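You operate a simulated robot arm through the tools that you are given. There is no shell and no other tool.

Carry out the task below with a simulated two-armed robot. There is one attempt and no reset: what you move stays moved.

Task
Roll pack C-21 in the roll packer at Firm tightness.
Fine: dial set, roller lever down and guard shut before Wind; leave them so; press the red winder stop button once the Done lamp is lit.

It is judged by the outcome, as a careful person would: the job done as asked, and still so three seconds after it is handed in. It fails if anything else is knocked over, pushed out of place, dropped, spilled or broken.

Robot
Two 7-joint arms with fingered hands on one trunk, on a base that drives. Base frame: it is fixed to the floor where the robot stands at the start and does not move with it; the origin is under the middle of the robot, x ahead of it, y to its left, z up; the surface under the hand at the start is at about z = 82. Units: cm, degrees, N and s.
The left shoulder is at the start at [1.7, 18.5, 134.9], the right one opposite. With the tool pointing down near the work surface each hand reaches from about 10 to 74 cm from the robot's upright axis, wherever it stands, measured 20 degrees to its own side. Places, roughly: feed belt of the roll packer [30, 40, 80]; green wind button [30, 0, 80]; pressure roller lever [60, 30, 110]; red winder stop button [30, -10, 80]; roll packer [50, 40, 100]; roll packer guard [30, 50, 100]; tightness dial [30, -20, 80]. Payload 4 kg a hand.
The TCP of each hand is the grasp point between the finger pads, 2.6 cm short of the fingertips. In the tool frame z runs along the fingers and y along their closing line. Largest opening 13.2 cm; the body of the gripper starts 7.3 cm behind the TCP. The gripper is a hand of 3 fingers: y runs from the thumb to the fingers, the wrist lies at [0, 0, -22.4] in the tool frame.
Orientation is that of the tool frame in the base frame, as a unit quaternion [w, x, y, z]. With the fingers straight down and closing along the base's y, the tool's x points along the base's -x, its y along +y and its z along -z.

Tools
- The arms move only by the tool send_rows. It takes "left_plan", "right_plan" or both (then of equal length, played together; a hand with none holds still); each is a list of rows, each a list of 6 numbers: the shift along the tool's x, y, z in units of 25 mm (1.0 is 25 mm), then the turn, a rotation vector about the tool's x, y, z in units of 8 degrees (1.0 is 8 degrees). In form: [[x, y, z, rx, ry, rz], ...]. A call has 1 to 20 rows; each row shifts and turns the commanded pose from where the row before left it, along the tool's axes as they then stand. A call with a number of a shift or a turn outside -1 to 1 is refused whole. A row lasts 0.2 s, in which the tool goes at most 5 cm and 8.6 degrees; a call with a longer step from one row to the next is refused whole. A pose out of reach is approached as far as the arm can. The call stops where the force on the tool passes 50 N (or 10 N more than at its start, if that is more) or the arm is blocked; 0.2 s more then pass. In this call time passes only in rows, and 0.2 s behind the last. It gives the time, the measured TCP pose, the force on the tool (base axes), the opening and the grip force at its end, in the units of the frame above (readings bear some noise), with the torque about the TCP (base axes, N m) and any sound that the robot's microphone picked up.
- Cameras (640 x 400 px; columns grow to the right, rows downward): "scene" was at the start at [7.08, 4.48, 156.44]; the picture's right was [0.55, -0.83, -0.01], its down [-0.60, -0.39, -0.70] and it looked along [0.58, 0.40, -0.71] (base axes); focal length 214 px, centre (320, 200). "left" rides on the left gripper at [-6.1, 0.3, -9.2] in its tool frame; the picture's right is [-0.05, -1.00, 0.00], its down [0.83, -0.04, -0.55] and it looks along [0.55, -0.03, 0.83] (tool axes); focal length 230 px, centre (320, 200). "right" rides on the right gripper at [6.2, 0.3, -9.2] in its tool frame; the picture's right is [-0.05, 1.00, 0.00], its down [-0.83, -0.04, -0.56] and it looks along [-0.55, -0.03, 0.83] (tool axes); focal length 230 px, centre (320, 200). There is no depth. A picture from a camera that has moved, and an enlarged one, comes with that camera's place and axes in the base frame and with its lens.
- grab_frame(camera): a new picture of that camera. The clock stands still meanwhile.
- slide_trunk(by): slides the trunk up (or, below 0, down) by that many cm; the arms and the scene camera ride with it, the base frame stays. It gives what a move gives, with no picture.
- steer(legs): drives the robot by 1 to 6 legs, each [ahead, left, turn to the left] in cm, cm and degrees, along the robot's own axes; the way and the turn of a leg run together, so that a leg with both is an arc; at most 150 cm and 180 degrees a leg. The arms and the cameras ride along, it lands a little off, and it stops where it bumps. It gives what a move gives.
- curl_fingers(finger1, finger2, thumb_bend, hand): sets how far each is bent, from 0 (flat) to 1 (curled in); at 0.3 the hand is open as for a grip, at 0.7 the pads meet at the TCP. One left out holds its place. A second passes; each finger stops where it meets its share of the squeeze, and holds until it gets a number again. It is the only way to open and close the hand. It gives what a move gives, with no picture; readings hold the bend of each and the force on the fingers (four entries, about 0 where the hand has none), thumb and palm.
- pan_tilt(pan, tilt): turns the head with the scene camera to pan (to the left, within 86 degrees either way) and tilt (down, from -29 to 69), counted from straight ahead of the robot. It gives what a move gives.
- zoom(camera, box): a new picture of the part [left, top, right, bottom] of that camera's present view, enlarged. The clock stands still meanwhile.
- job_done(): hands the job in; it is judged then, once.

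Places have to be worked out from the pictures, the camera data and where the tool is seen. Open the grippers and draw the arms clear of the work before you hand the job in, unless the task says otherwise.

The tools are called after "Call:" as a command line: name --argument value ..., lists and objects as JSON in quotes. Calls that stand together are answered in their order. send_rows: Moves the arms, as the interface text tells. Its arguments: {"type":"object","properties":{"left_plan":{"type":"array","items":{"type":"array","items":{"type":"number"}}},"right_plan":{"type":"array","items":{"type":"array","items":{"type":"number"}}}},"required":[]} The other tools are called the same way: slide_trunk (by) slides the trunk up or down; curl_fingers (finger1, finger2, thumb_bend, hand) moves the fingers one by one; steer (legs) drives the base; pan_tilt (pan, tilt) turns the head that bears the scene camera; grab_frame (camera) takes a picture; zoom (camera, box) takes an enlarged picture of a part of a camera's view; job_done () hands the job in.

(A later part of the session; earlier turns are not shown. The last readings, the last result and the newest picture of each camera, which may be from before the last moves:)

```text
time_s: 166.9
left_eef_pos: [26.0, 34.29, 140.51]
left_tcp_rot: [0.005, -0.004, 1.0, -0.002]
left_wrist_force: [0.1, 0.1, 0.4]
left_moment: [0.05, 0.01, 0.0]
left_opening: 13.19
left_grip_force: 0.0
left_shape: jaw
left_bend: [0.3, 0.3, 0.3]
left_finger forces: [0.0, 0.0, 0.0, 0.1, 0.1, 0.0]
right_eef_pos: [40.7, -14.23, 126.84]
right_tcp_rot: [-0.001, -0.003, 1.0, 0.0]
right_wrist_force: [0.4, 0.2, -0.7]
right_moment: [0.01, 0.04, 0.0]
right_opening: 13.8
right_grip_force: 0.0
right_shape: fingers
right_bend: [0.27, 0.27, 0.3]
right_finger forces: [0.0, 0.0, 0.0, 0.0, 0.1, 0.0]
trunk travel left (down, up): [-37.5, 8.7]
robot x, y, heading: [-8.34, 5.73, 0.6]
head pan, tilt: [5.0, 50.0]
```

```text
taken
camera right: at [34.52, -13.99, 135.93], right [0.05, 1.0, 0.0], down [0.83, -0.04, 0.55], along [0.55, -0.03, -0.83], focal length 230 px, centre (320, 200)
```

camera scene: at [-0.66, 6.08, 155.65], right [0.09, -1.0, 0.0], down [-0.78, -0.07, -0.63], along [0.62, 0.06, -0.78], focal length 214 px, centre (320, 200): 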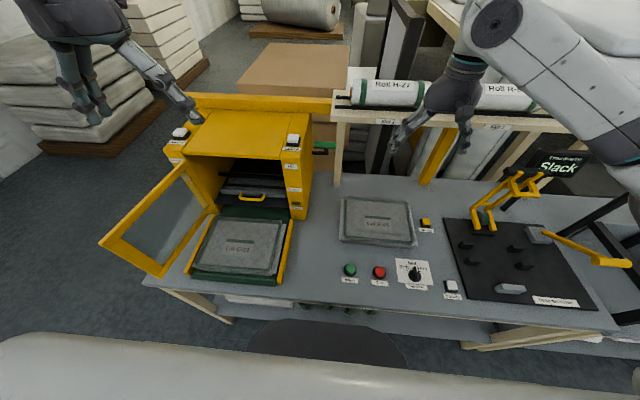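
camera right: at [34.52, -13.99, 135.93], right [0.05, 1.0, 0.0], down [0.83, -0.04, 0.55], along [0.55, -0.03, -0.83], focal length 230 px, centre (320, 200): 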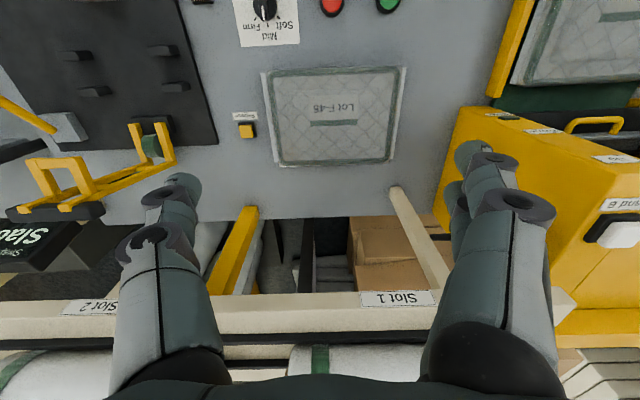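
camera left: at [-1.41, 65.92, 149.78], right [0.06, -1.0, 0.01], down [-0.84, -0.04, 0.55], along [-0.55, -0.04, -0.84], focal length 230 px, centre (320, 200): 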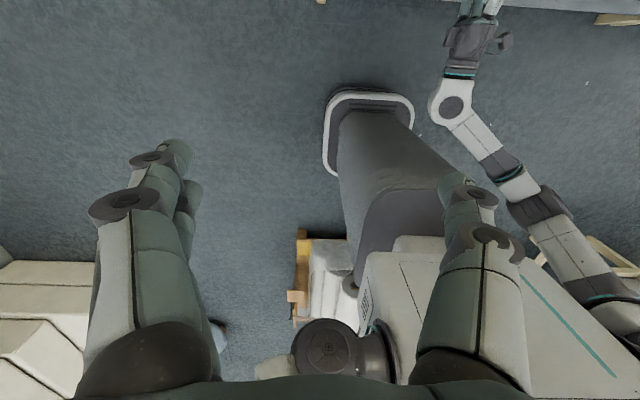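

Good vantage. I'll zoom on the dial, buttons and the lever area.

Call:
zoom --camera "scene" --box '[330, 245, 470, 310]'

Call:
zoom --camera "right" --box '[200, 0, 420, 60]'

Call:
zoom --camera "scene" --box '[260, 100, 380, 220]'

```text
4.57 times, centred on (400, 278) of scene
camera zoom: at [-0.66, 6.08, 155.65], right [0.09, -1.0, 0.0], down [-0.78, -0.07, -0.63], along [0.62, 0.06, -0.78], focal length 980 px, centre (-46, -154)
```

zoom: 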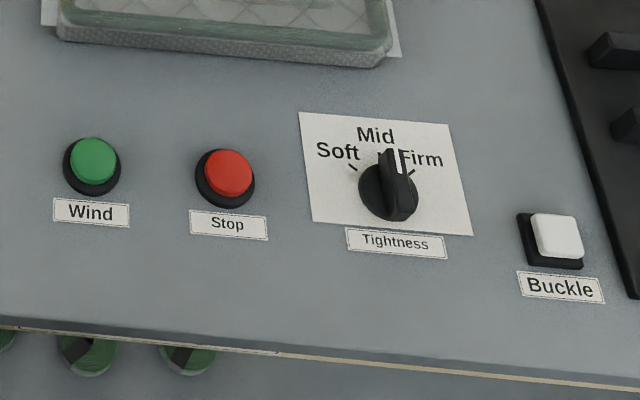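

```text
2.91 times, centred on (310, 30) of right
camera zoom: at [34.52, -13.99, 135.93], right [0.05, 1.0, 0.0], down [0.83, -0.04, 0.55], along [0.55, -0.03, -0.83], focal length 669 px, centre (349, 694)
```

zoom: 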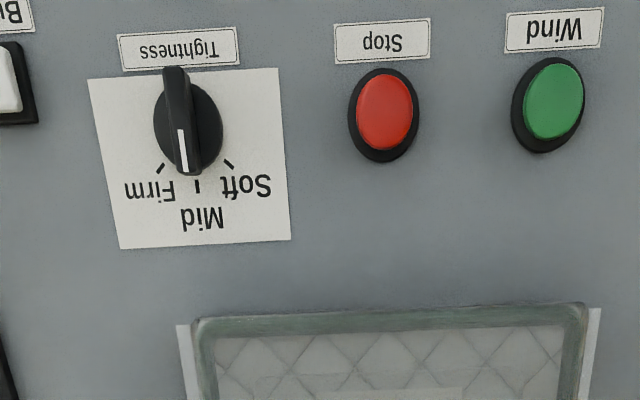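

```text
3.33 times, centred on (320, 160) of scene
camera zoom: at [-0.66, 6.08, 155.65], right [0.09, -1.0, 0.0], down [-0.78, -0.07, -0.63], along [0.62, 0.06, -0.78], focal length 715 px, centre (320, 333)
```

zoom: 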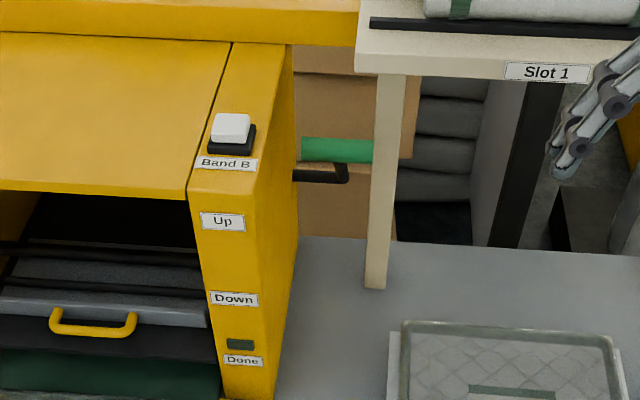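

The dial (at about (28, -24.2)) points near Mid; Firm is ~45° clockwise seen from above. I'll part-close the right hand and move it above the dial.

Call:
curl_fingers --hand "right" --finger1 0.52 --finger2 0.52 --thumb_bend 0.52

Call:
send_rows --right_plan '[[0.339, -0.267, 0.93, 0, 0, 0], [0.339, -0.267, 0.93, 0, 0, 0], [0.339, -0.267, 0.93, 0, 0, 0], [0.339, -0.267, 0.93, 0, 0, 0], [0.339, -0.267, 0.93, 0, 0, 0], [0.339, -0.267, 0.93, 0, 0, 0], [0.339, -0.267, 0.93, 0, 0, 0], [0.339, -0.267, 0.93, 0, 0, 0], [0.339, -0.267, 0.93, 0, 0, 0], [0.339, -0.267, 0.93, 0, 0, 0], [0.339, -0.267, 0.93, 0, 0, 0], [0.339, -0.267, 0.93, 0, 0, 0], [0.339, -0.267, 0.93, 0, 0, 0], [0.339, -0.267, 0.93, 0, 0, 0], [0.339, -0.267, 0.93, 0, 0, 0]]'

Call:
grab_frame --camera "right"

Call:
zoom --camera "scene" --box '[330, 220, 490, 320]'

```text
time_s: 167.9
left_eef_pos: [26.08, 34.3, 140.6]
left_tcp_rot: [0.005, -0.004, 1.0, -0.002]
left_wrist_force: [-0.2, 0.3, 0.2]
left_moment: [0.04, 0.0, 0.0]
left_opening: 13.21
left_grip_force: 0.0
left_shape: jaw
left_bend: [0.3, 0.3, 0.3]
left_finger forces: [0.1, 0.0, 0.0, 0.0, 0.0, 0.0]
right_eef_pos: [40.57, -14.32, 126.83]
right_tcp_rot: [-0.001, -0.002, 1.0, 0.0]
right_wrist_force: [1.2, -0.3, 0.4]
right_moment: [0.0, 0.01, 0.0]
right_opening: 6.19
right_grip_force: 0.0
right_shape: fingers
right_bend: [0.52, 0.52, 0.52]
right_finger forces: [0.0, 0.1, 0.1, 0.0, 0.0, 0.1]
trunk travel left (down, up): [-37.5, 8.7]
robot x, y, heading: [-8.63, 5.26, 0.2]
head pan, tilt: [5.0, 50.0]
```

```text
time_s: 171.1
left_eef_pos: [25.99, 34.13, 140.57]
left_tcp_rot: [0.005, -0.006, 1.0, -0.003]
left_wrist_force: [0.7, -0.2, -0.6]
left_moment: [0.01, -0.01, 0.0]
left_opening: 13.21
left_grip_force: 0.1
left_shape: jaw
left_bend: [0.3, 0.3, 0.3]
left_finger forces: [0.0, 0.0, 0.0, 0.0, 0.0, 0.1]
right_eef_pos: [27.79, -24.4, 92.03]
right_tcp_rot: [0.0, -0.004, 1.0, 0.001]
right_wrist_force: [-0.9, 0.3, 0.1]
right_moment: [0.01, -0.02, 0.01]
right_opening: 6.17
right_grip_force: 0.1
right_shape: fingers
right_bend: [0.52, 0.52, 0.52]
right_finger forces: [0.0, 0.0, 0.0, 0.1, 0.0, 0.0]
trunk travel left (down, up): [-37.5, 8.7]
robot x, y, heading: [-8.88, 5.59, 0.4]
head pan, tilt: [5.0, 50.0]
```

```text
taken
camera right: at [21.67, -24.11, 101.04], right [0.05, 1.0, 0.0], down [0.83, -0.04, 0.55], along [0.55, -0.02, -0.83], focal length 230 px, centre (320, 200)
```

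right: 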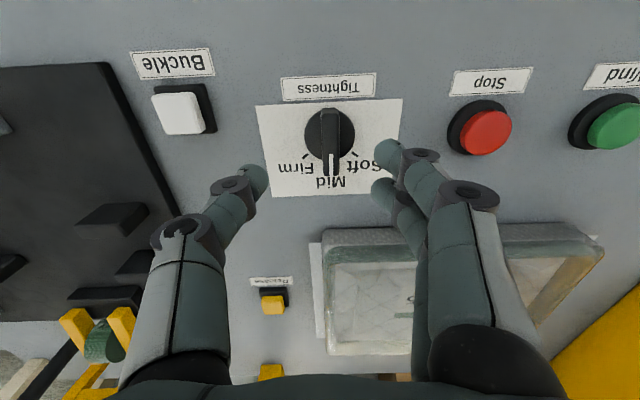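

```text
4.00 times, centred on (410, 270) of scene
camera zoom: at [-0.68, 6.03, 155.65], right [0.09, -1.0, 0.0], down [-0.78, -0.07, -0.63], along [0.62, 0.06, -0.78], focal length 858 px, centre (-40, -80)
```

zoom: 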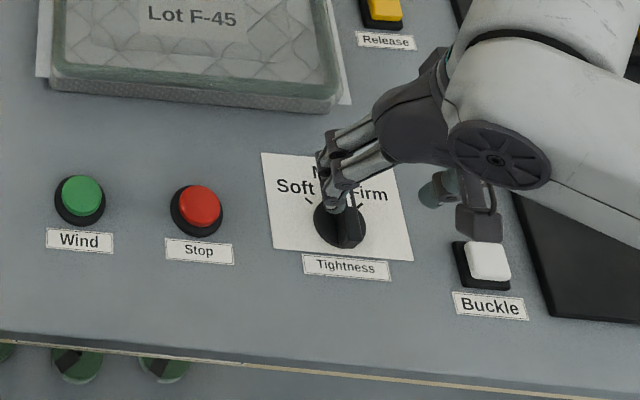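

The pointer is straight at Mid. The knob's centre is at (27.3, -23.5); I'll correct by about 1 cm and descend to z≈84.8 so the pads straddle the blade.

Call:
send_rows --right_plan '[[0.07, 0.12, 0.5, 0, 0, 0], [0.07, 0.12, 0.5, 0, 0, 0], [0.06, 0.12, 0.5, 0, 0, 0], [0, 0, 0.5, 0, 0, 0], [0, 0, 0.5, 0, 0, 0], [0, 0, 0.4, 0, 0, 0]]'

Call:
grab_frame --camera "right"

Call:
zoom --camera "scene" --box '[370, 240, 470, 310]'

```text
time_s: 172.5
left_eef_pos: [25.63, 34.45, 140.57]
left_tcp_rot: [0.007, -0.004, 1.0, -0.003]
left_wrist_force: [-1.2, 0.3, 0.3]
left_moment: [-0.02, -0.05, 0.02]
left_opening: 13.17
left_grip_force: 0.0
left_shape: jaw
left_bend: [0.3, 0.3, 0.3]
left_finger forces: [0.1, 0.1, 0.1, 0.0, 0.0, 0.0]
right_eef_pos: [27.46, -23.3, 85.09]
right_tcp_rot: [0.006, -0.003, 1.0, -0.001]
right_wrist_force: [-1.4, -1.7, 34.4]
right_moment: [0.25, 0.16, 0.09]
right_opening: 6.19
right_grip_force: 17.0
right_shape: fingers
right_bend: [0.55, 0.54, 0.52]
right_finger forces: [13.5, 8.0, 0.0, 0.0, 12.2, 0.0]
trunk travel left (down, up): [-37.5, 8.7]
robot x, y, heading: [-8.89, 5.3, 0.2]
head pan, tilt: [5.0, 50.0]
```

```text
taken
camera right: at [21.19, -23.03, 94.31], right [0.05, 1.0, 0.0], down [0.82, -0.04, 0.56], along [0.56, -0.03, -0.83], focal length 230 px, centre (320, 200)
```

right: 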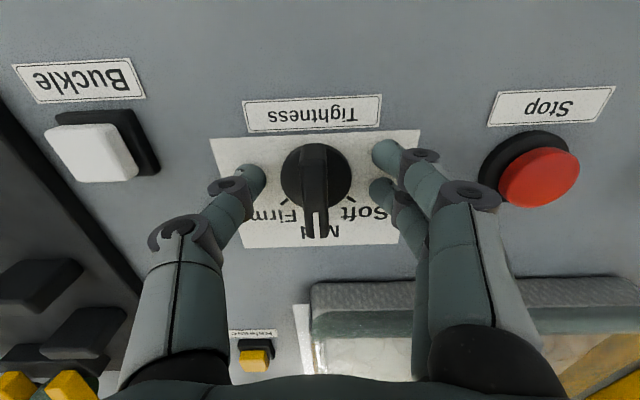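

```text
5.71 times, centred on (420, 275) of scene
camera zoom: at [-1.2, 6.36, 155.73], right [0.09, -1.0, 0.0], down [-0.77, -0.07, -0.63], along [0.63, 0.06, -0.78], focal length 1226 px, centre (-251, -229)
```

zoom: 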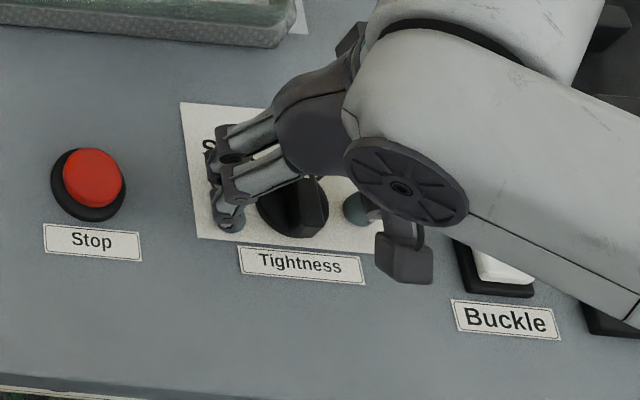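

The tips touched the panel (34 N), so the bench top is at z≈82 here. I'll raise 6 mm, centre by 3 mm and then close on the blade.

Call:
send_rows --right_plan '[[0.06, -0.06, -0.14, 0, 0, 0], [0.06, -0.06, -0.14, 0, 0, 0]]'

Call:
curl_fingers --hand "right" --finger1 0.72 --finger2 0.72 --thumb_bend 0.72

Call:
grab_frame --camera "right"

```text
time_s: 173.1
left_eef_pos: [26.01, 34.43, 140.33]
left_tcp_rot: [0.005, -0.005, 1.0, -0.002]
left_wrist_force: [-0.1, -0.2, 0.2]
left_moment: [-0.03, 0.05, 0.02]
left_opening: 13.22
left_grip_force: 0.1
left_shape: jaw
left_bend: [0.3, 0.3, 0.3]
left_finger forces: [0.0, 0.0, 0.0, 0.1, 0.0, 0.1]
right_eef_pos: [26.91, -23.8, 85.37]
right_tcp_rot: [-0.004, -0.003, 1.0, 0.0]
right_wrist_force: [2.2, 1.1, 5.8]
right_moment: [-0.01, -0.1, 0.04]
right_opening: 6.1
right_grip_force: 3.2
right_shape: fingers
right_bend: [0.52, 0.52, 0.52]
right_finger forces: [0.5, 1.7, 0.0, 0.0, 3.5, 0.0]
trunk travel left (down, up): [-37.5, 8.7]
robot x, y, heading: [-8.42, 5.45, 0.2]
head pan, tilt: [5.0, 50.0]
```

```text
time_s: 174.1
left_eef_pos: [26.06, 34.15, 140.42]
left_tcp_rot: [0.006, -0.004, 1.0, -0.003]
left_wrist_force: [0.2, -0.5, 0.1]
left_moment: [0.0, -0.01, 0.02]
left_opening: 13.21
left_grip_force: 0.0
left_shape: jaw
left_bend: [0.3, 0.3, 0.3]
left_finger forces: [0.0, 0.1, 0.0, 0.0, 0.1, 0.0]
right_eef_pos: [26.95, -23.84, 85.45]
right_tcp_rot: [-0.001, -0.002, 1.0, 0.0]
right_wrist_force: [-6.4, 5.0, -7.1]
right_moment: [0.06, 0.15, 0.05]
right_opening: 1.31
right_grip_force: 7.7
right_shape: fingers
right_bend: [0.68, 0.68, 0.69]
right_finger forces: [4.5, 4.7, 0.0, 0.0, 4.4, 0.0]
trunk travel left (down, up): [-37.5, 8.7]
robot x, y, heading: [-8.29, 5.53, 0.3]
head pan, tilt: [5.0, 50.0]
```

```text
taken
camera right: at [20.87, -23.48, 94.56], right [0.05, 1.0, 0.0], down [0.83, -0.04, 0.55], along [0.55, -0.03, -0.83], focal length 230 px, centre (320, 200)
```

right: 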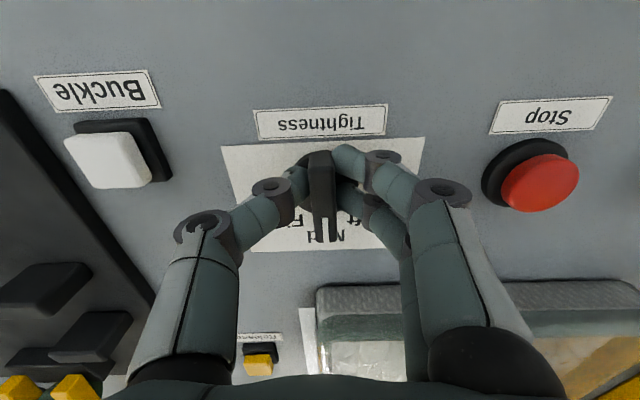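

The blade is held (1.3 cm). I'll rotate the hand 45° clockwise (seen from above) to turn the pointer to Firm.

Call:
send_rows --right_plan '[[0, 0, 0, 0, 0, 0.8], [0, 0, 0, 0, 0, 0.8], [0, 0, 0, 0, 0, 0.8], [0, 0, 0, 0, 0, 0.8], [0, 0, 0, 0, 0, 0.8], [0, 0, 0, 0, 0, 0.8], [0, 0, 0, 0, 0, 0.8]]'

Call:
grab_frame --camera "right"

Call:
zoom --camera "scene" --box '[370, 240, 470, 310]'

```text
time_s: 175.7
left_eef_pos: [26.12, 34.46, 140.35]
left_tcp_rot: [0.005, -0.005, 1.0, -0.003]
left_wrist_force: [-0.3, 0.0, -0.2]
left_moment: [0.01, 0.04, -0.01]
left_opening: 13.2
left_grip_force: 0.1
left_shape: jaw
left_bend: [0.3, 0.3, 0.3]
left_finger forces: [0.0, 0.0, 0.0, 0.1, 0.1, 0.0]
right_eef_pos: [27.22, -23.64, 85.64]
right_tcp_rot: [0.001, 0.38, 0.925, 0.0]
right_wrist_force: [2.7, 16.2, -2.8]
right_moment: [0.38, -0.02, 0.07]
right_opening: 1.44
right_grip_force: 8.5
right_shape: fingers
right_bend: [0.68, 0.68, 0.71]
right_finger forces: [8.1, 6.3, 0.0, 0.2, 2.3, 0.0]
trunk travel left (down, up): [-37.5, 8.7]
robot x, y, heading: [-8.44, 5.31, 0.5]
head pan, tilt: [5.0, 50.0]
```

```text
taken
camera right: at [23.03, -19.13, 94.71], right [0.74, 0.68, 0.0], down [0.56, -0.61, 0.56], along [0.38, -0.41, -0.83], focal length 230 px, centre (320, 200)
```

right: 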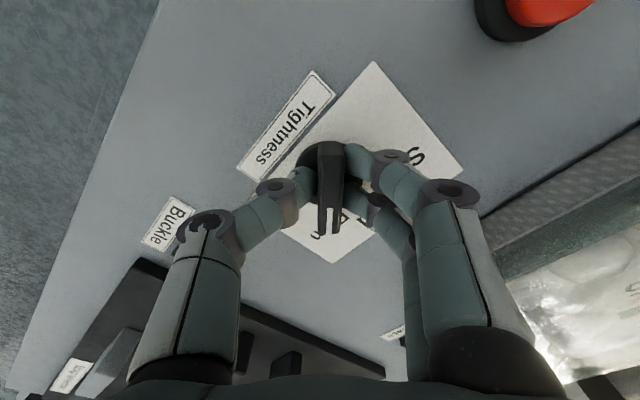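

```text
5.71 times, centred on (420, 275) of scene
camera zoom: at [-0.6, 6.31, 155.65], right [0.09, -1.0, 0.0], down [-0.78, -0.07, -0.63], along [0.62, 0.06, -0.78], focal length 1226 px, centre (-251, -229)
```

zoom: 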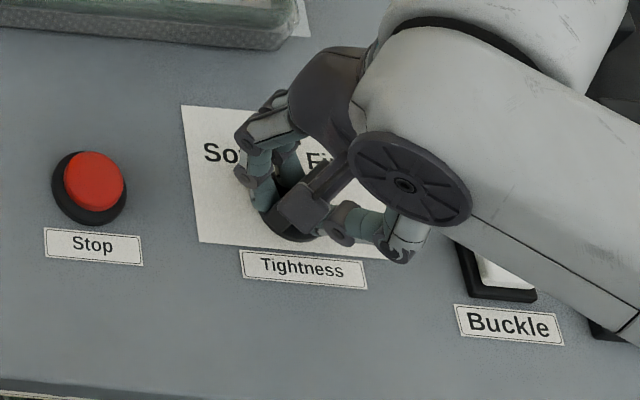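

The blade turned with the hand by ~45°. I'll release, rise, and check the pointer.

Call:
curl_fingers --hand "right" --finger1 0.5 --finger2 0.5 --thumb_bend 0.5

Call:
send_rows --right_plan '[[0, 0, -0.5, 0, 0, 0], [0, 0, -0.8, 0, 0, 0], [0, 0, -0.9, 0, 0, 0], [0, 0, -0.9, 0, 0, -0.8], [0, 0, -0.9, 0, 0, -0.8], [0, 0, -0.9, 0, 0, -0.8], [0, 0, -0.9, 0, 0, -0.8], [0, 0, 0, 0, 0, -0.8], [0, 0, 0, 0, 0, -0.8], [0, 0, 0, 0, 0, -0.8]]'

Call:
grab_frame --camera "right"

Call:
zoom --camera "scene" --box '[370, 240, 470, 310]'

```text
time_s: 176.7
left_eef_pos: [26.16, 34.12, 140.51]
left_tcp_rot: [0.005, -0.005, 1.0, -0.003]
left_wrist_force: [0.5, -0.3, 0.1]
left_moment: [0.01, -0.01, -0.02]
left_opening: 13.18
left_grip_force: 0.1
left_shape: jaw
left_bend: [0.3, 0.3, 0.3]
left_finger forces: [0.0, 0.0, 0.1, 0.0, 0.0, 0.0]
right_eef_pos: [26.9, -23.84, 85.4]
right_tcp_rot: [-0.001, 0.379, 0.926, 0.0]
right_wrist_force: [-0.1, -0.9, 0.2]
right_moment: [-0.05, 0.01, 0.0]
right_opening: 6.67
right_grip_force: 0.1
right_shape: fingers
right_bend: [0.5, 0.5, 0.5]
right_finger forces: [0.0, 0.1, 0.0, 0.1, 0.0, 0.1]
trunk travel left (down, up): [-37.5, 8.7]
robot x, y, heading: [-8.45, 5.56, 0.2]
head pan, tilt: [5.0, 50.0]
```

```text
time_s: 178.9
left_eef_pos: [25.98, 34.27, 140.48]
left_tcp_rot: [0.006, -0.004, 1.0, -0.003]
left_wrist_force: [-0.1, 0.4, 0.0]
left_moment: [0.02, 0.02, -0.03]
left_opening: 13.18
left_grip_force: 0.0
left_shape: jaw
left_bend: [0.3, 0.3, 0.3]
left_finger forces: [0.0, 0.1, 0.0, 0.1, 0.1, 0.1]
right_eef_pos: [27.1, -23.79, 99.93]
right_tcp_rot: [-0.002, -0.004, 1.0, 0.0]
right_wrist_force: [-0.2, -0.2, 0.8]
right_moment: [0.03, 0.01, -0.05]
right_opening: 6.72
right_grip_force: 0.1
right_shape: fingers
right_bend: [0.5, 0.5, 0.5]
right_finger forces: [0.1, 0.0, 0.0, 0.1, 0.1, 0.0]
trunk travel left (down, up): [-37.5, 8.7]
robot x, y, heading: [-8.28, 5.28, 0.2]
head pan, tilt: [5.0, 50.0]
```

```text
taken
camera right: at [20.93, -23.54, 109.11], right [0.04, 1.0, 0.0], down [0.83, -0.04, 0.55], along [0.55, -0.02, -0.83], focal length 230 px, centre (320, 200)
```

right: 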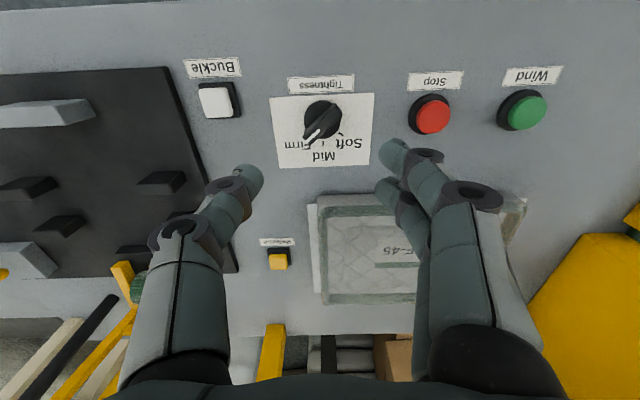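

```text
5.71 times, centred on (420, 275) of scene
camera zoom: at [-0.66, 6.07, 155.65], right [0.09, -1.0, 0.0], down [-0.78, -0.07, -0.63], along [0.62, 0.06, -0.78], focal length 1226 px, centre (-251, -229)
```

zoom: 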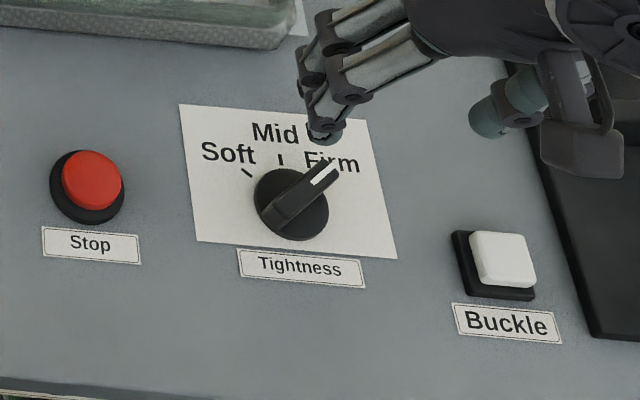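

The pointer appears at Firm; I'll verify with an enlarged top view.

Call:
zoom --camera "right" --box '[265, 70, 385, 170]'

```text
4.00 times, centred on (325, 120) of right
camera zoom: at [20.93, -23.54, 109.11], right [0.04, 1.0, 0.0], down [0.83, -0.04, 0.55], along [0.55, -0.02, -0.83], focal length 920 px, centre (300, 520)
```

zoom: 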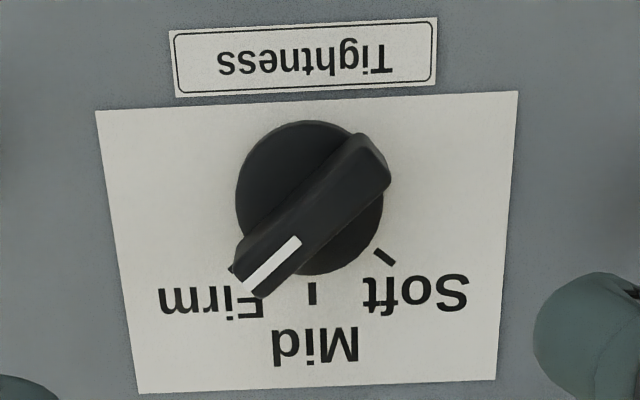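

Dial is on Firm. Next the pressure roller lever: I'll zoom in on it from the head camera.

Call:
zoom --camera "scene" --box '[285, 120, 355, 190]'

Call:
zoom --camera "left" --box '[0, 0, 640, 400]'

```text
5.71 times, centred on (320, 155) of scene
camera zoom: at [-0.66, 6.07, 155.65], right [0.09, -1.0, 0.0], down [-0.78, -0.07, -0.63], along [0.62, 0.06, -0.78], focal length 1226 px, centre (320, 457)
```

zoom: 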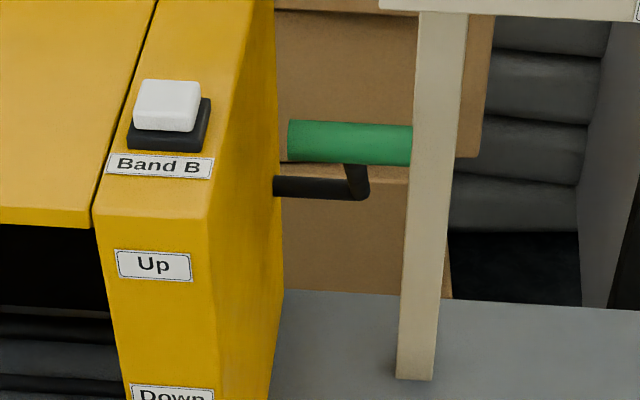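

```text
1.00 times, centred on (320, 200) of left (not enlarged: the box is as wide or as high as the picture)
camera zoom: at [32.13, 34.78, 149.76], right [0.06, -1.0, 0.01], down [-0.84, -0.05, 0.55], along [-0.55, -0.04, -0.84], focal length 230 px, centre (320, 200)
```

zoom: 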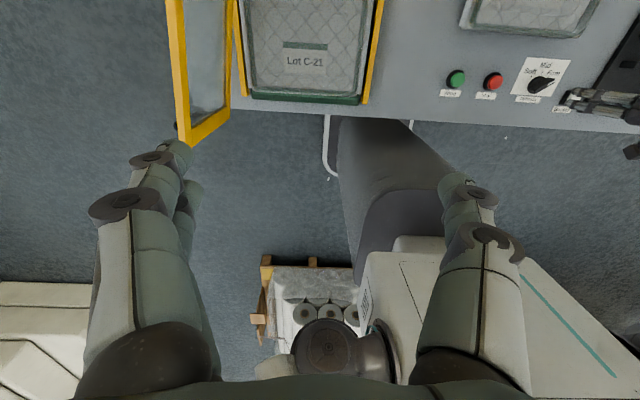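

The green handle is about (60, 6–14, 110), at the height of the "Up" label; "Down" is ~10 cm lower. I'll bring the right wrist camera closer to see how the lever arm pivots.

Call:
send_rows --right_plan '[[0, 0, -0.9, 0, 0, 0], [0, 0.5, -0.9, 0, 0, 0], [0, 0.9, -0.9, 0, 0, 0], [0, 0.9, -0.9, 0, 0, 0], [-0.1, 0.9, -0.9, 0, 0, 0], [-0.3, 0.9, -0.9, 0, 0, 0], [-0.3, 0.9, -0.9, 0, 0, 0], [-0.3, 0.9, -0.9, 0, 0, 0], [-0.3, 0.9, -0.9, 0, 0, 0], [-0.3, 0.9, -0.9, 0, 0, 0], [-0.3, 0.9, -0.5, 0, 0, 0], [-0.3, 0.9, 0, 0, 0, 0], [-0.3, 0.9, 0, 0, 0, 0], [-0.3, 0.9, 0, 0, 0, 0], [-0.3, 0.9, 0, 0, 0, 0], [-0.3, 0.9, 0, 0, 0, 0]]'

Call:
grab_frame --camera "right"

Call:
grab_frame --camera "scene"

```text
time_s: 182.3
left_eef_pos: [26.03, 34.32, 140.45]
left_tcp_rot: [0.005, -0.004, 1.0, -0.003]
left_wrist_force: [-1.0, -0.3, 0.2]
left_moment: [0.02, -0.03, -0.03]
left_opening: 13.2
left_grip_force: 0.1
left_shape: jaw
left_bend: [0.3, 0.3, 0.3]
left_finger forces: [0.0, 0.1, 0.0, 0.1, 0.0, 0.0]
right_eef_pos: [35.5, 9.21, 123.7]
right_tcp_rot: [-0.001, -0.003, 1.0, -0.001]
right_wrist_force: [-0.3, 0.1, 0.8]
right_moment: [0.01, -0.01, 0.0]
right_opening: 6.73
right_grip_force: 0.1
right_shape: fingers
right_bend: [0.5, 0.5, 0.5]
right_finger forces: [0.1, 0.0, 0.1, 0.0, 0.0, 0.0]
trunk travel left (down, up): [-37.5, 8.7]
robot x, y, heading: [-8.39, 5.29, 0.0]
head pan, tilt: [5.0, 50.0]
```

```text
taken
camera right: at [29.37, 9.42, 132.83], right [0.05, 1.0, 0.0], down [0.83, -0.04, 0.55], along [0.55, -0.03, -0.83], focal length 230 px, centre (320, 200)
```

right: 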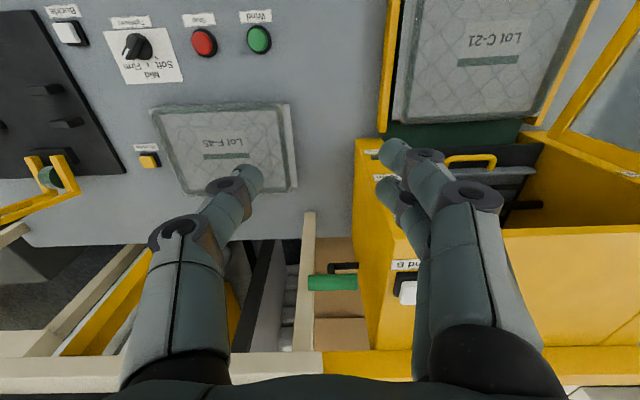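

```text
taken
camera scene: at [-0.62, 6.23, 155.65], right [0.09, -1.0, 0.0], down [-0.78, -0.07, -0.63], along [0.62, 0.06, -0.78], focal length 214 px, centre (320, 200)
```

scene: 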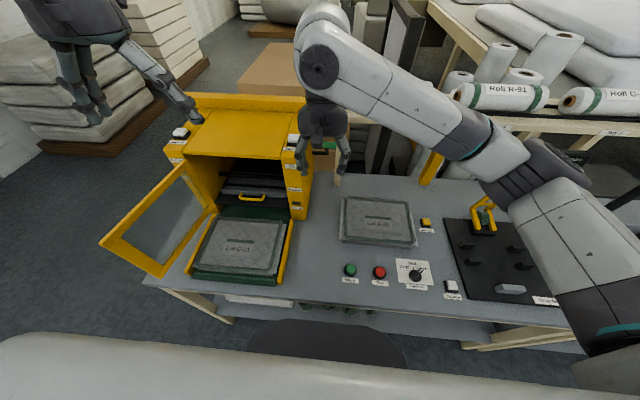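

I'll enlarge the lever in the wrist camera view.

Call:
zoom --camera "right" --box '[280, 210, 440, 320]'

Call:
zoom --camera "right" --box '[340, 120, 460, 200]'

```text
3.64 times, centred on (360, 265) of right
camera zoom: at [29.37, 9.42, 132.83], right [0.05, 1.0, 0.0], down [0.83, -0.04, 0.55], along [0.55, -0.03, -0.83], focal length 837 px, centre (174, -36)
```

zoom: 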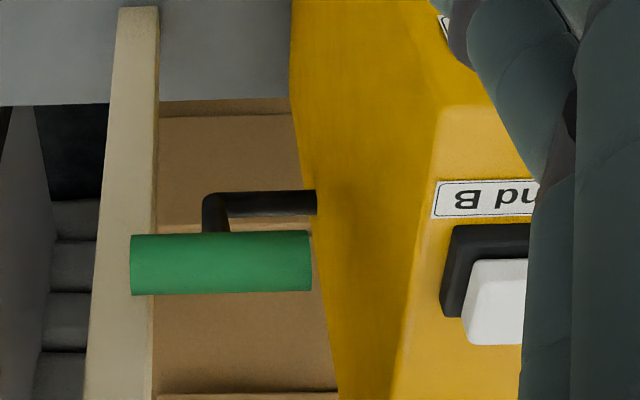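

```text
5.00 times, centred on (400, 160) of right
camera zoom: at [29.37, 9.42, 132.83], right [0.05, 1.0, 0.0], down [0.83, -0.04, 0.55], along [0.55, -0.03, -0.83], focal length 1150 px, centre (-80, 400)
```

zoom: 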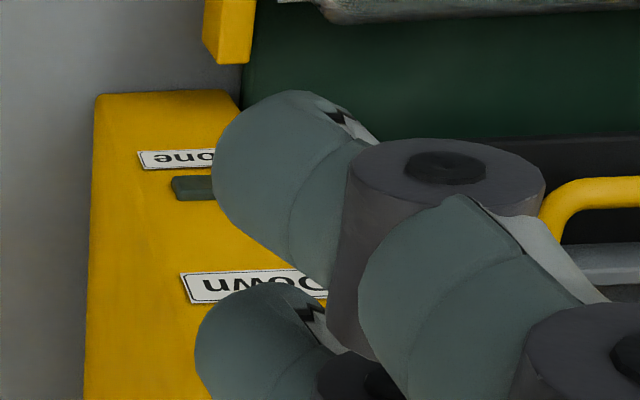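

From these views the lever is a crank: an axle out of the post's side with the green handle above it. To see its geometry from a lower angle, I'll pitch the right hand about 45° so its camera looks nearly level at the lever.

Call:
send_rows --right_plan '[[0, 0, 0.3, 0, -0.94, 0], [0, 0, 0.3, 0, -0.94, 0], [0, 0, 0.3, 0, -0.94, 0], [0, 0, 0.3, 0, -0.94, 0], [0, 0, 0.3, 0, -0.94, 0], [0, 0, 0.3, 0, -0.94, 0]]'

Call:
grab_frame --camera "right"

```text
time_s: 183.7
left_eef_pos: [26.03, 34.2, 140.47]
left_tcp_rot: [0.005, -0.005, 1.0, -0.003]
left_wrist_force: [-0.2, 0.0, -0.1]
left_moment: [0.02, 0.02, 0.01]
left_opening: 13.2
left_grip_force: 0.0
left_shape: jaw
left_bend: [0.3, 0.3, 0.3]
left_finger forces: [0.1, 0.0, 0.1, 0.0, 0.1, 0.0]
right_eef_pos: [36.86, 9.04, 119.58]
right_tcp_rot: [0.383, -0.003, 0.924, 0.002]
right_wrist_force: [-0.4, -0.4, 0.8]
right_moment: [-0.01, 0.0, -0.01]
right_opening: 6.71
right_grip_force: 0.0
right_shape: fingers
right_bend: [0.5, 0.5, 0.5]
right_finger forces: [0.0, 0.0, 0.1, 0.0, 0.0, 0.1]
trunk travel left (down, up): [-37.5, 8.7]
robot x, y, heading: [-8.66, 5.17, 0.1]
head pan, tilt: [5.0, 50.0]
```

```text
taken
camera right: at [25.99, 9.23, 121.67], right [0.03, 1.0, 0.04], down [0.19, -0.04, 0.98], along [0.98, -0.02, -0.19], focal length 230 px, centre (320, 200)
```

right: 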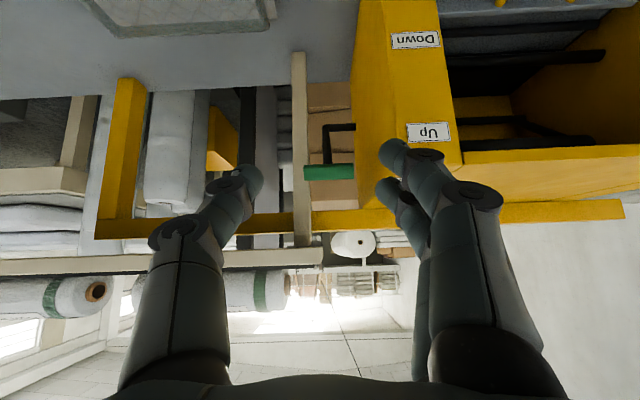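

Triangulating with this low view, the lever arm is ~18 cm long: axle near (72, 97), handle at (60, 110.5), so "Down" (z≈100) brings the handle to about (54, 100). I'll turn the hand back down, raise it, and drive ~8 cm forward for reach.

Call:
send_rows --right_plan '[[0, 0, -0.3, 0, 0.94, 0], [0, 0, -0.3, 0, 0.94, 0], [0, 0, -0.3, 0, 0.94, 0], [0, 0, -0.3, 0, 0.94, 0], [0, 0, -0.3, 0, 0.94, 0], [0, 0, -0.3, 0, 0.94, 0], [0, 0, -0.8, 0, 0, 0], [0, 0, -0.8, 0, 0, 0]]'

Call:
curl_fingers --hand "right" --finger1 0.7 --finger2 0.7 --thumb_bend 0.7

Call:
steer --legs '[[8, 0, 0]]'

Call:
grab_frame --camera "scene"

Call:
grab_frame --camera "right"

```text
time_s: 185.5
left_eef_pos: [25.98, 34.32, 140.51]
left_tcp_rot: [0.005, -0.004, 1.0, -0.003]
left_wrist_force: [1.0, -0.2, -0.4]
left_moment: [-0.03, 0.02, 0.0]
left_opening: 13.2
left_grip_force: 0.0
left_shape: jaw
left_bend: [0.3, 0.3, 0.3]
left_finger forces: [0.0, 0.0, 0.0, 0.0, 0.1, 0.0]
right_eef_pos: [34.81, 9.05, 127.51]
right_tcp_rot: [-0.001, -0.003, 1.0, 0.0]
right_wrist_force: [-0.1, -0.2, -0.4]
right_moment: [0.01, 0.04, 0.05]
right_opening: 6.73
right_grip_force: 0.1
right_shape: fingers
right_bend: [0.5, 0.5, 0.5]
right_finger forces: [0.0, 0.0, 0.0, 0.0, 0.1, 0.0]
trunk travel left (down, up): [-37.5, 8.7]
robot x, y, heading: [-8.6, 5.46, 0.2]
head pan, tilt: [5.0, 50.0]
```

```text
time_s: 186.5
left_eef_pos: [26.07, 34.22, 140.42]
left_tcp_rot: [0.006, -0.004, 1.0, -0.003]
left_wrist_force: [0.2, -0.5, 0.5]
left_moment: [0.01, -0.03, 0.02]
left_opening: 13.2
left_grip_force: 0.0
left_shape: jaw
left_bend: [0.3, 0.3, 0.3]
left_finger forces: [0.0, 0.0, 0.0, 0.0, 0.0, 0.0]
right_eef_pos: [34.93, 8.96, 127.48]
right_tcp_rot: [-0.001, -0.003, 1.0, 0.0]
right_wrist_force: [0.4, -0.6, 0.3]
right_moment: [0.03, 0.02, -0.01]
right_opening: 0.61
right_grip_force: 0.1
right_shape: fingers
right_bend: [0.7, 0.7, 0.7]
right_finger forces: [0.0, 0.1, 0.0, 0.0, 0.0, 0.1]
trunk travel left (down, up): [-37.5, 8.7]
robot x, y, heading: [-8.84, 5.18, 0.4]
head pan, tilt: [5.0, 50.0]
```

```text
time_s: 187.6
left_eef_pos: [33.31, 34.09, 140.56]
left_tcp_rot: [0.008, -0.005, 1.0, -0.002]
left_wrist_force: [-1.2, -0.8, 0.0]
left_moment: [-0.02, -0.05, 0.02]
left_opening: 13.2
left_grip_force: 0.0
left_shape: jaw
left_bend: [0.3, 0.3, 0.3]
left_finger forces: [0.0, 0.0, 0.1, 0.0, 0.0, 0.1]
right_eef_pos: [42.16, 9.01, 127.8]
right_tcp_rot: [0.001, -0.003, 1.0, 0.0]
right_wrist_force: [-0.6, 0.4, 0.0]
right_moment: [-0.01, -0.02, -0.03]
right_opening: 0.61
right_grip_force: 0.1
right_shape: fingers
right_bend: [0.7, 0.7, 0.7]
right_finger forces: [0.0, 0.0, 0.1, 0.0, 0.0, 0.0]
trunk travel left (down, up): [-37.5, 8.7]
robot x, y, heading: [-0.8, 5.38, -0.0]
head pan, tilt: [5.0, 50.0]
```

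```text
taken
camera scene: at [6.55, 6.1, 155.7], right [0.09, -1.0, 0.0], down [-0.77, -0.07, -0.63], along [0.63, 0.06, -0.78], focal length 214 px, centre (320, 200)
```

scene: 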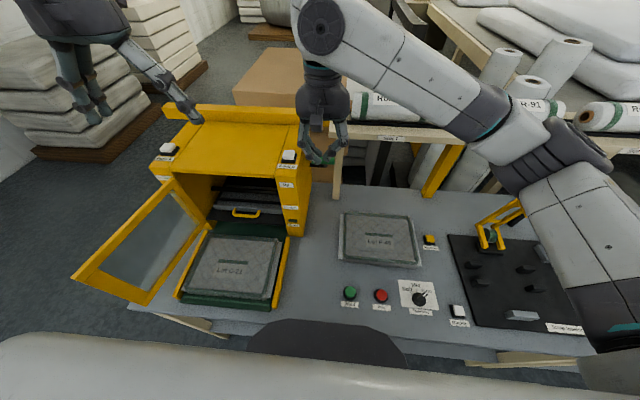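

```text
taken
camera right: at [36.03, 9.26, 136.81], right [0.05, 1.0, 0.0], down [0.83, -0.04, 0.56], along [0.56, -0.03, -0.83], focal length 230 px, centre (320, 200)
```

right: 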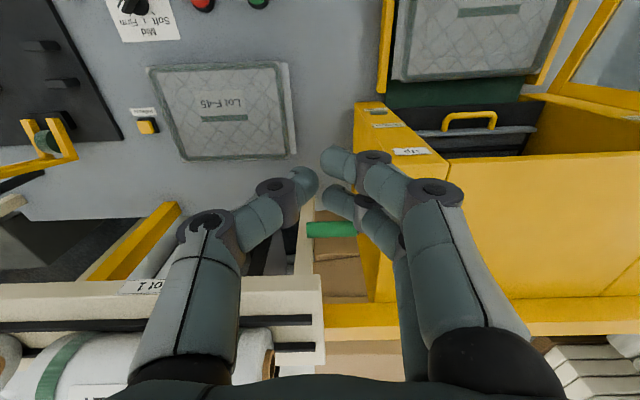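

The handle is seen at (59.5, 10). I'll move the closed right hand over it at y≈8.3 (to stay clear of the post), then descend to just above it.

Call:
send_rows --right_plan '[[-0.8, -0.04, 0, 0, 0, 0], [-1, -0.04, 0, 0, 0, 0], [-1, -0.04, 0, 0, 0, 0], [-1, -0.04, 0, 0, 0, 0], [-1, -0.04, 0, 0, 0, 0], [-1, -0.04, 0, 0, 0, 0], [-1, -0.04, 0, 0, 0, 0], [-0.3, 0, 0.6, 0, 0, 0], [0, 0, 0.7, 0, 0, 0], [0, 0, 0.7, 0, 0, 0], [0, 0, 0.7, 0, 0, 0], [0, 0, 0.6, 0, 0, 0]]'

Call:
grab_frame --camera "right"

Call:
zoom --camera "scene" --box '[260, 60, 400, 220]'

```text
time_s: 189.1
left_eef_pos: [33.49, 34.25, 140.5]
left_tcp_rot: [0.006, -0.003, 1.0, -0.003]
left_wrist_force: [-0.2, 0.5, 0.2]
left_moment: [-0.02, -0.02, -0.01]
left_opening: 13.19
left_grip_force: 0.0
left_shape: jaw
left_bend: [0.3, 0.3, 0.3]
left_finger forces: [0.0, 0.0, 0.0, 0.1, 0.0, 0.0]
right_eef_pos: [57.83, 8.86, 127.61]
right_tcp_rot: [-0.007, -0.01, 1.0, -0.002]
right_wrist_force: [-0.7, 0.2, -0.2]
right_moment: [0.01, -0.02, 0.01]
right_opening: 0.63
right_grip_force: 0.0
right_shape: fingers
right_bend: [0.7, 0.7, 0.7]
right_finger forces: [0.0, 0.0, 0.0, 0.0, 0.0, 0.1]
trunk travel left (down, up): [-37.5, 8.7]
robot x, y, heading: [-0.89, 5.32, 0.2]
head pan, tilt: [5.0, 50.0]
stopped in row 7 (right hand): the force on the tool passed its limit at 65 N (the readings are from after the stop); the commanded pose is now the measured one
```

```text
taken
camera right: at [51.79, 8.99, 136.81], right [0.03, 1.0, 0.0], down [0.84, -0.02, 0.54], along [0.54, -0.02, -0.84], focal length 230 px, centre (320, 200)
```

right: 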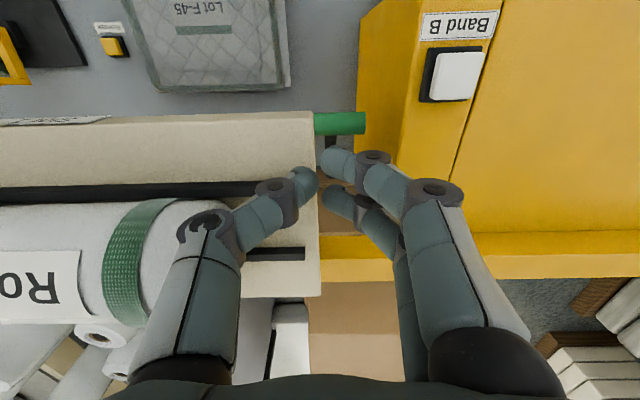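

```text
2.50 times, centred on (330, 140) of scene
camera zoom: at [6.8, 6.16, 155.67], right [0.09, -1.0, 0.0], down [-0.77, -0.07, -0.63], along [0.63, 0.06, -0.78], focal length 536 px, centre (295, 350)
```

zoom: 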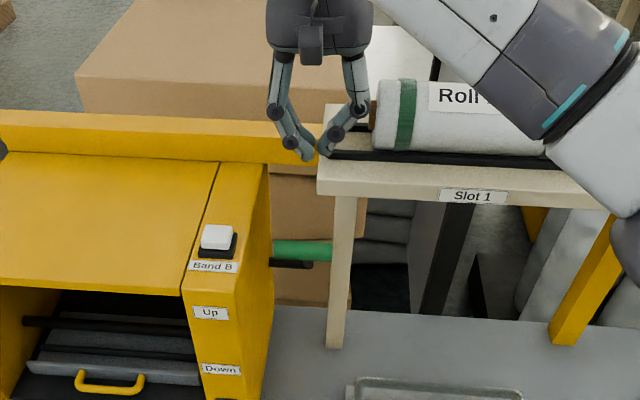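

The hand touched the roll rack: its front beam (x≥54, z≈123–126) reaches to y≈8.5, right over the handle, so pushing from straight above won't fit. I'll retract and instead come at the handle from the front with a level hand under the rack.

Call:
send_rows --right_plan '[[0.6, 0, 0, 0, 0, 0], [1, 0, 0, 0, 0, 0], [1, -0.4, 0, 0, 0, 0], [1, -0.7, 0, 0, 0, 0], [1, -0.8, 0, 0, 0, 0], [1, -0.8, 0, 0, 0, 0], [1, -0.8, 0, 0, 0, 0], [1, -0.8, 0.2, 0, 0, 0], [1, -0.8, 0.2, 0, 0, 0], [0.5, -0.8, 0.2, 0, 0, 0]]'

Call:
zoom --camera "scene" --box '[260, 60, 440, 240]'

```text
time_s: 191.3
left_eef_pos: [33.86, 34.03, 140.51]
left_tcp_rot: [0.005, -0.005, 1.0, -0.003]
left_wrist_force: [-0.5, 0.6, -0.4]
left_moment: [0.02, -0.04, 0.02]
left_opening: 13.18
left_grip_force: 0.0
left_shape: jaw
left_bend: [0.3, 0.3, 0.3]
left_finger forces: [0.1, 0.0, 0.0, 0.1, 0.0, 0.1]
right_eef_pos: [35.59, -6.76, 126.23]
right_tcp_rot: [-0.009, -0.01, 1.0, -0.001]
right_wrist_force: [0.4, -0.1, 0.2]
right_moment: [0.01, 0.0, -0.01]
right_opening: 0.64
right_grip_force: 0.1
right_shape: fingers
right_bend: [0.7, 0.7, 0.7]
right_finger forces: [0.0, 0.0, 0.0, 0.0, 0.0, 0.1]
trunk travel left (down, up): [-37.5, 8.7]
robot x, y, heading: [-1.01, 5.2, 0.0]
head pan, tilt: [5.0, 50.0]
```

```text
2.22 times, centred on (350, 150) of scene
camera zoom: at [7.17, 5.97, 155.65], right [0.09, -1.0, 0.0], down [-0.78, -0.07, -0.63], along [0.62, 0.06, -0.78], focal length 477 px, centre (253, 311)
```

zoom: 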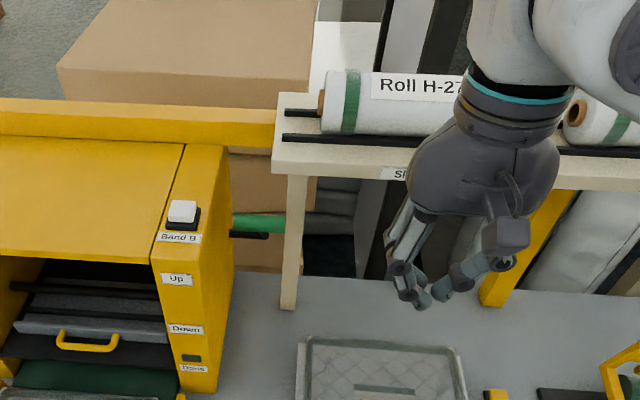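

The rack and its rolls are undisturbed. I'll now pitch the right hand to level (as done before), ending around (56, -7, 105), below the rack.

Call:
send_rows --right_plan '[[-0.68, 0, 0.7, 0, -0.9375, 0], [-0.583, 0, 0.783, 0, -0.9375, 0], [-0.476, 0, 0.852, 0, -0.9375, 0], [-0.36, 0, 0.907, 0, -0.9375, 0], [-0.239, 0, 0.946, 0, -0.9375, 0], [-0.113, 0, 0.969, 0, -0.9375, 0], [0.014, 0, 0.976, 0, -0.9375, 0], [0.141, 0, 0.965, 0, -0.9375, 0], [0.266, 0, 0.939, 0, -0.9375, 0], [0.387, 0, 0.896, 0, -0.9375, 0], [0.5, 0, 0.638, 0, -0.9375, 0], [0.605, 0, 0.465, 0, -0.9375, 0]]'

Call:
grab_frame --camera "scene"

Call:
grab_frame --camera "right"

```text
time_s: 193.9
left_eef_pos: [34.04, 34.09, 140.33]
left_tcp_rot: [0.004, -0.004, 1.0, -0.003]
left_wrist_force: [-0.8, 0.3, 0.4]
left_moment: [0.03, 0.01, -0.01]
left_opening: 13.2
left_grip_force: 0.1
left_shape: jaw
left_bend: [0.3, 0.3, 0.3]
left_finger forces: [0.0, 0.0, 0.0, 0.0, 0.1, 0.1]
right_eef_pos: [54.48, -6.27, 105.13]
right_tcp_rot: [0.701, -0.008, 0.713, 0.006]
right_wrist_force: [-0.6, -0.6, 0.3]
right_moment: [-0.01, 0.03, -0.01]
right_opening: 0.59
right_grip_force: 0.0
right_shape: fingers
right_bend: [0.7, 0.7, 0.7]
right_finger forces: [0.0, 0.1, 0.0, 0.0, 0.0, 0.0]
trunk travel left (down, up): [-37.5, 8.7]
robot x, y, heading: [-0.66, 5.62, 0.3]
head pan, tilt: [5.0, 50.0]
```

```text
taken
camera scene: at [7.25, 6.09, 155.65], right [0.09, -1.0, 0.0], down [-0.78, -0.07, -0.63], along [0.62, 0.06, -0.78], focal length 214 px, centre (320, 200)
```

scene: 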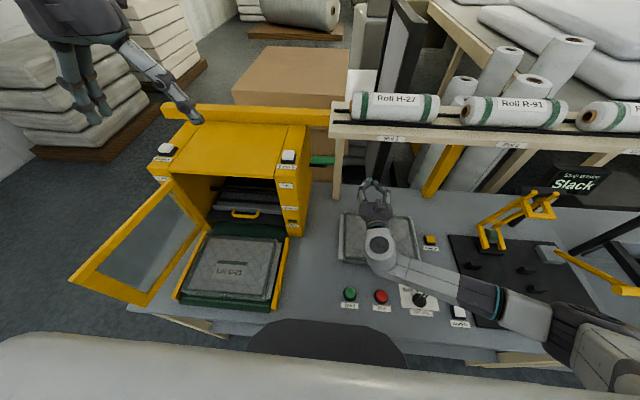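

```text
taken
camera right: at [45.15, -6.1, 99.09], right [-0.02, 1.0, 0.05], down [-0.54, -0.05, 0.84], along [0.84, -0.01, 0.54], focal length 230 px, centre (320, 200)
```

right: 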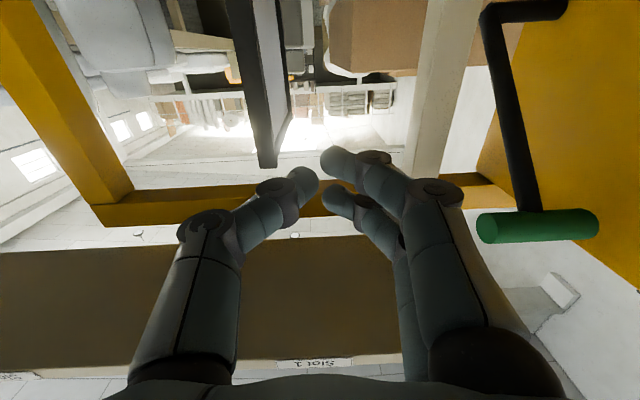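

Excellent view from below: the lever arm is clear, with the axle near (71, 97) and the handle at (59, 5.7–14.5, 110.8). I'll draw back slightly, raise to z≈115.8 and move across to y≈8.5 in front of the handle.

Call:
send_rows --right_plan '[[-0.4, 0, -0.9, 0, 0, 0], [-0.4, 0, -0.9, 0, 0, 0], [-0.58, 0.98, 0, 0, 0, 0], [-0.58, 0.98, 0, 0, 0, 0], [-0.58, 0.98, 0, 0, 0, 0], [-0.58, 0.98, 0, 0, 0, 0], [-0.58, 0.98, 0, 0, 0, 0], [-0.58, 0.98, 0, 0, 0, 0]]'

Call:
grab_frame --camera "right"

Call:
zoom --camera "scene" --box '[240, 100, 440, 300]'

```text
time_s: 195.7
left_eef_pos: [33.99, 34.43, 140.5]
left_tcp_rot: [0.005, -0.004, 1.0, -0.004]
left_wrist_force: [0.5, -0.1, -0.4]
left_moment: [0.0, 0.01, -0.01]
left_opening: 13.2
left_grip_force: 0.1
left_shape: jaw
left_bend: [0.3, 0.3, 0.3]
left_finger forces: [0.0, 0.0, 0.0, 0.0, 0.0, 0.1]
right_eef_pos: [49.81, 8.33, 116.09]
right_tcp_rot: [0.701, -0.009, 0.713, 0.005]
right_wrist_force: [0.0, 0.5, -1.2]
right_moment: [0.0, -0.01, -0.01]
right_opening: 0.59
right_grip_force: 0.1
right_shape: fingers
right_bend: [0.7, 0.7, 0.7]
right_finger forces: [0.0, 0.0, 0.0, 0.0, 0.1, 0.1]
trunk travel left (down, up): [-37.5, 8.7]
robot x, y, heading: [-0.69, 5.69, 0.0]
head pan, tilt: [5.0, 50.0]
```

```text
taken
camera right: at [40.52, 8.44, 109.96], right [-0.02, 1.0, 0.05], down [-0.54, -0.05, 0.84], along [0.84, -0.01, 0.54], focal length 230 px, centre (320, 200)
```

right: 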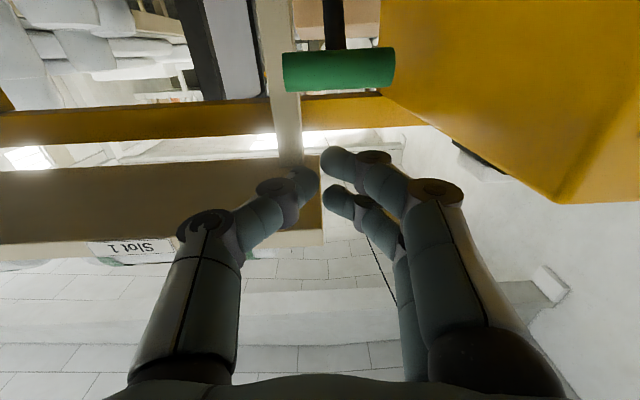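

```text
2.00 times, centred on (340, 200) of scene
camera zoom: at [7.2, 6.22, 155.65], right [0.09, -1.0, 0.0], down [-0.78, -0.07, -0.63], along [0.62, 0.06, -0.78], focal length 429 px, centre (280, 200)
```

zoom: 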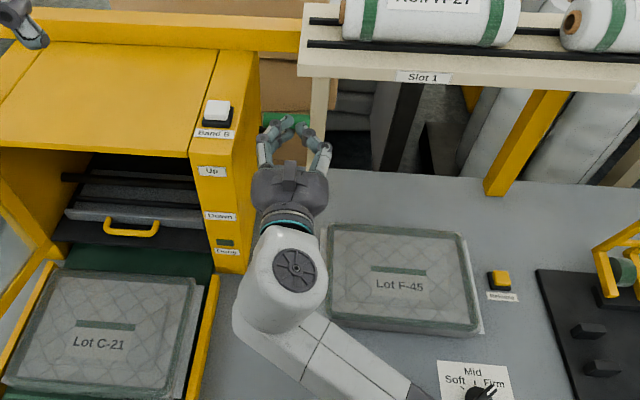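

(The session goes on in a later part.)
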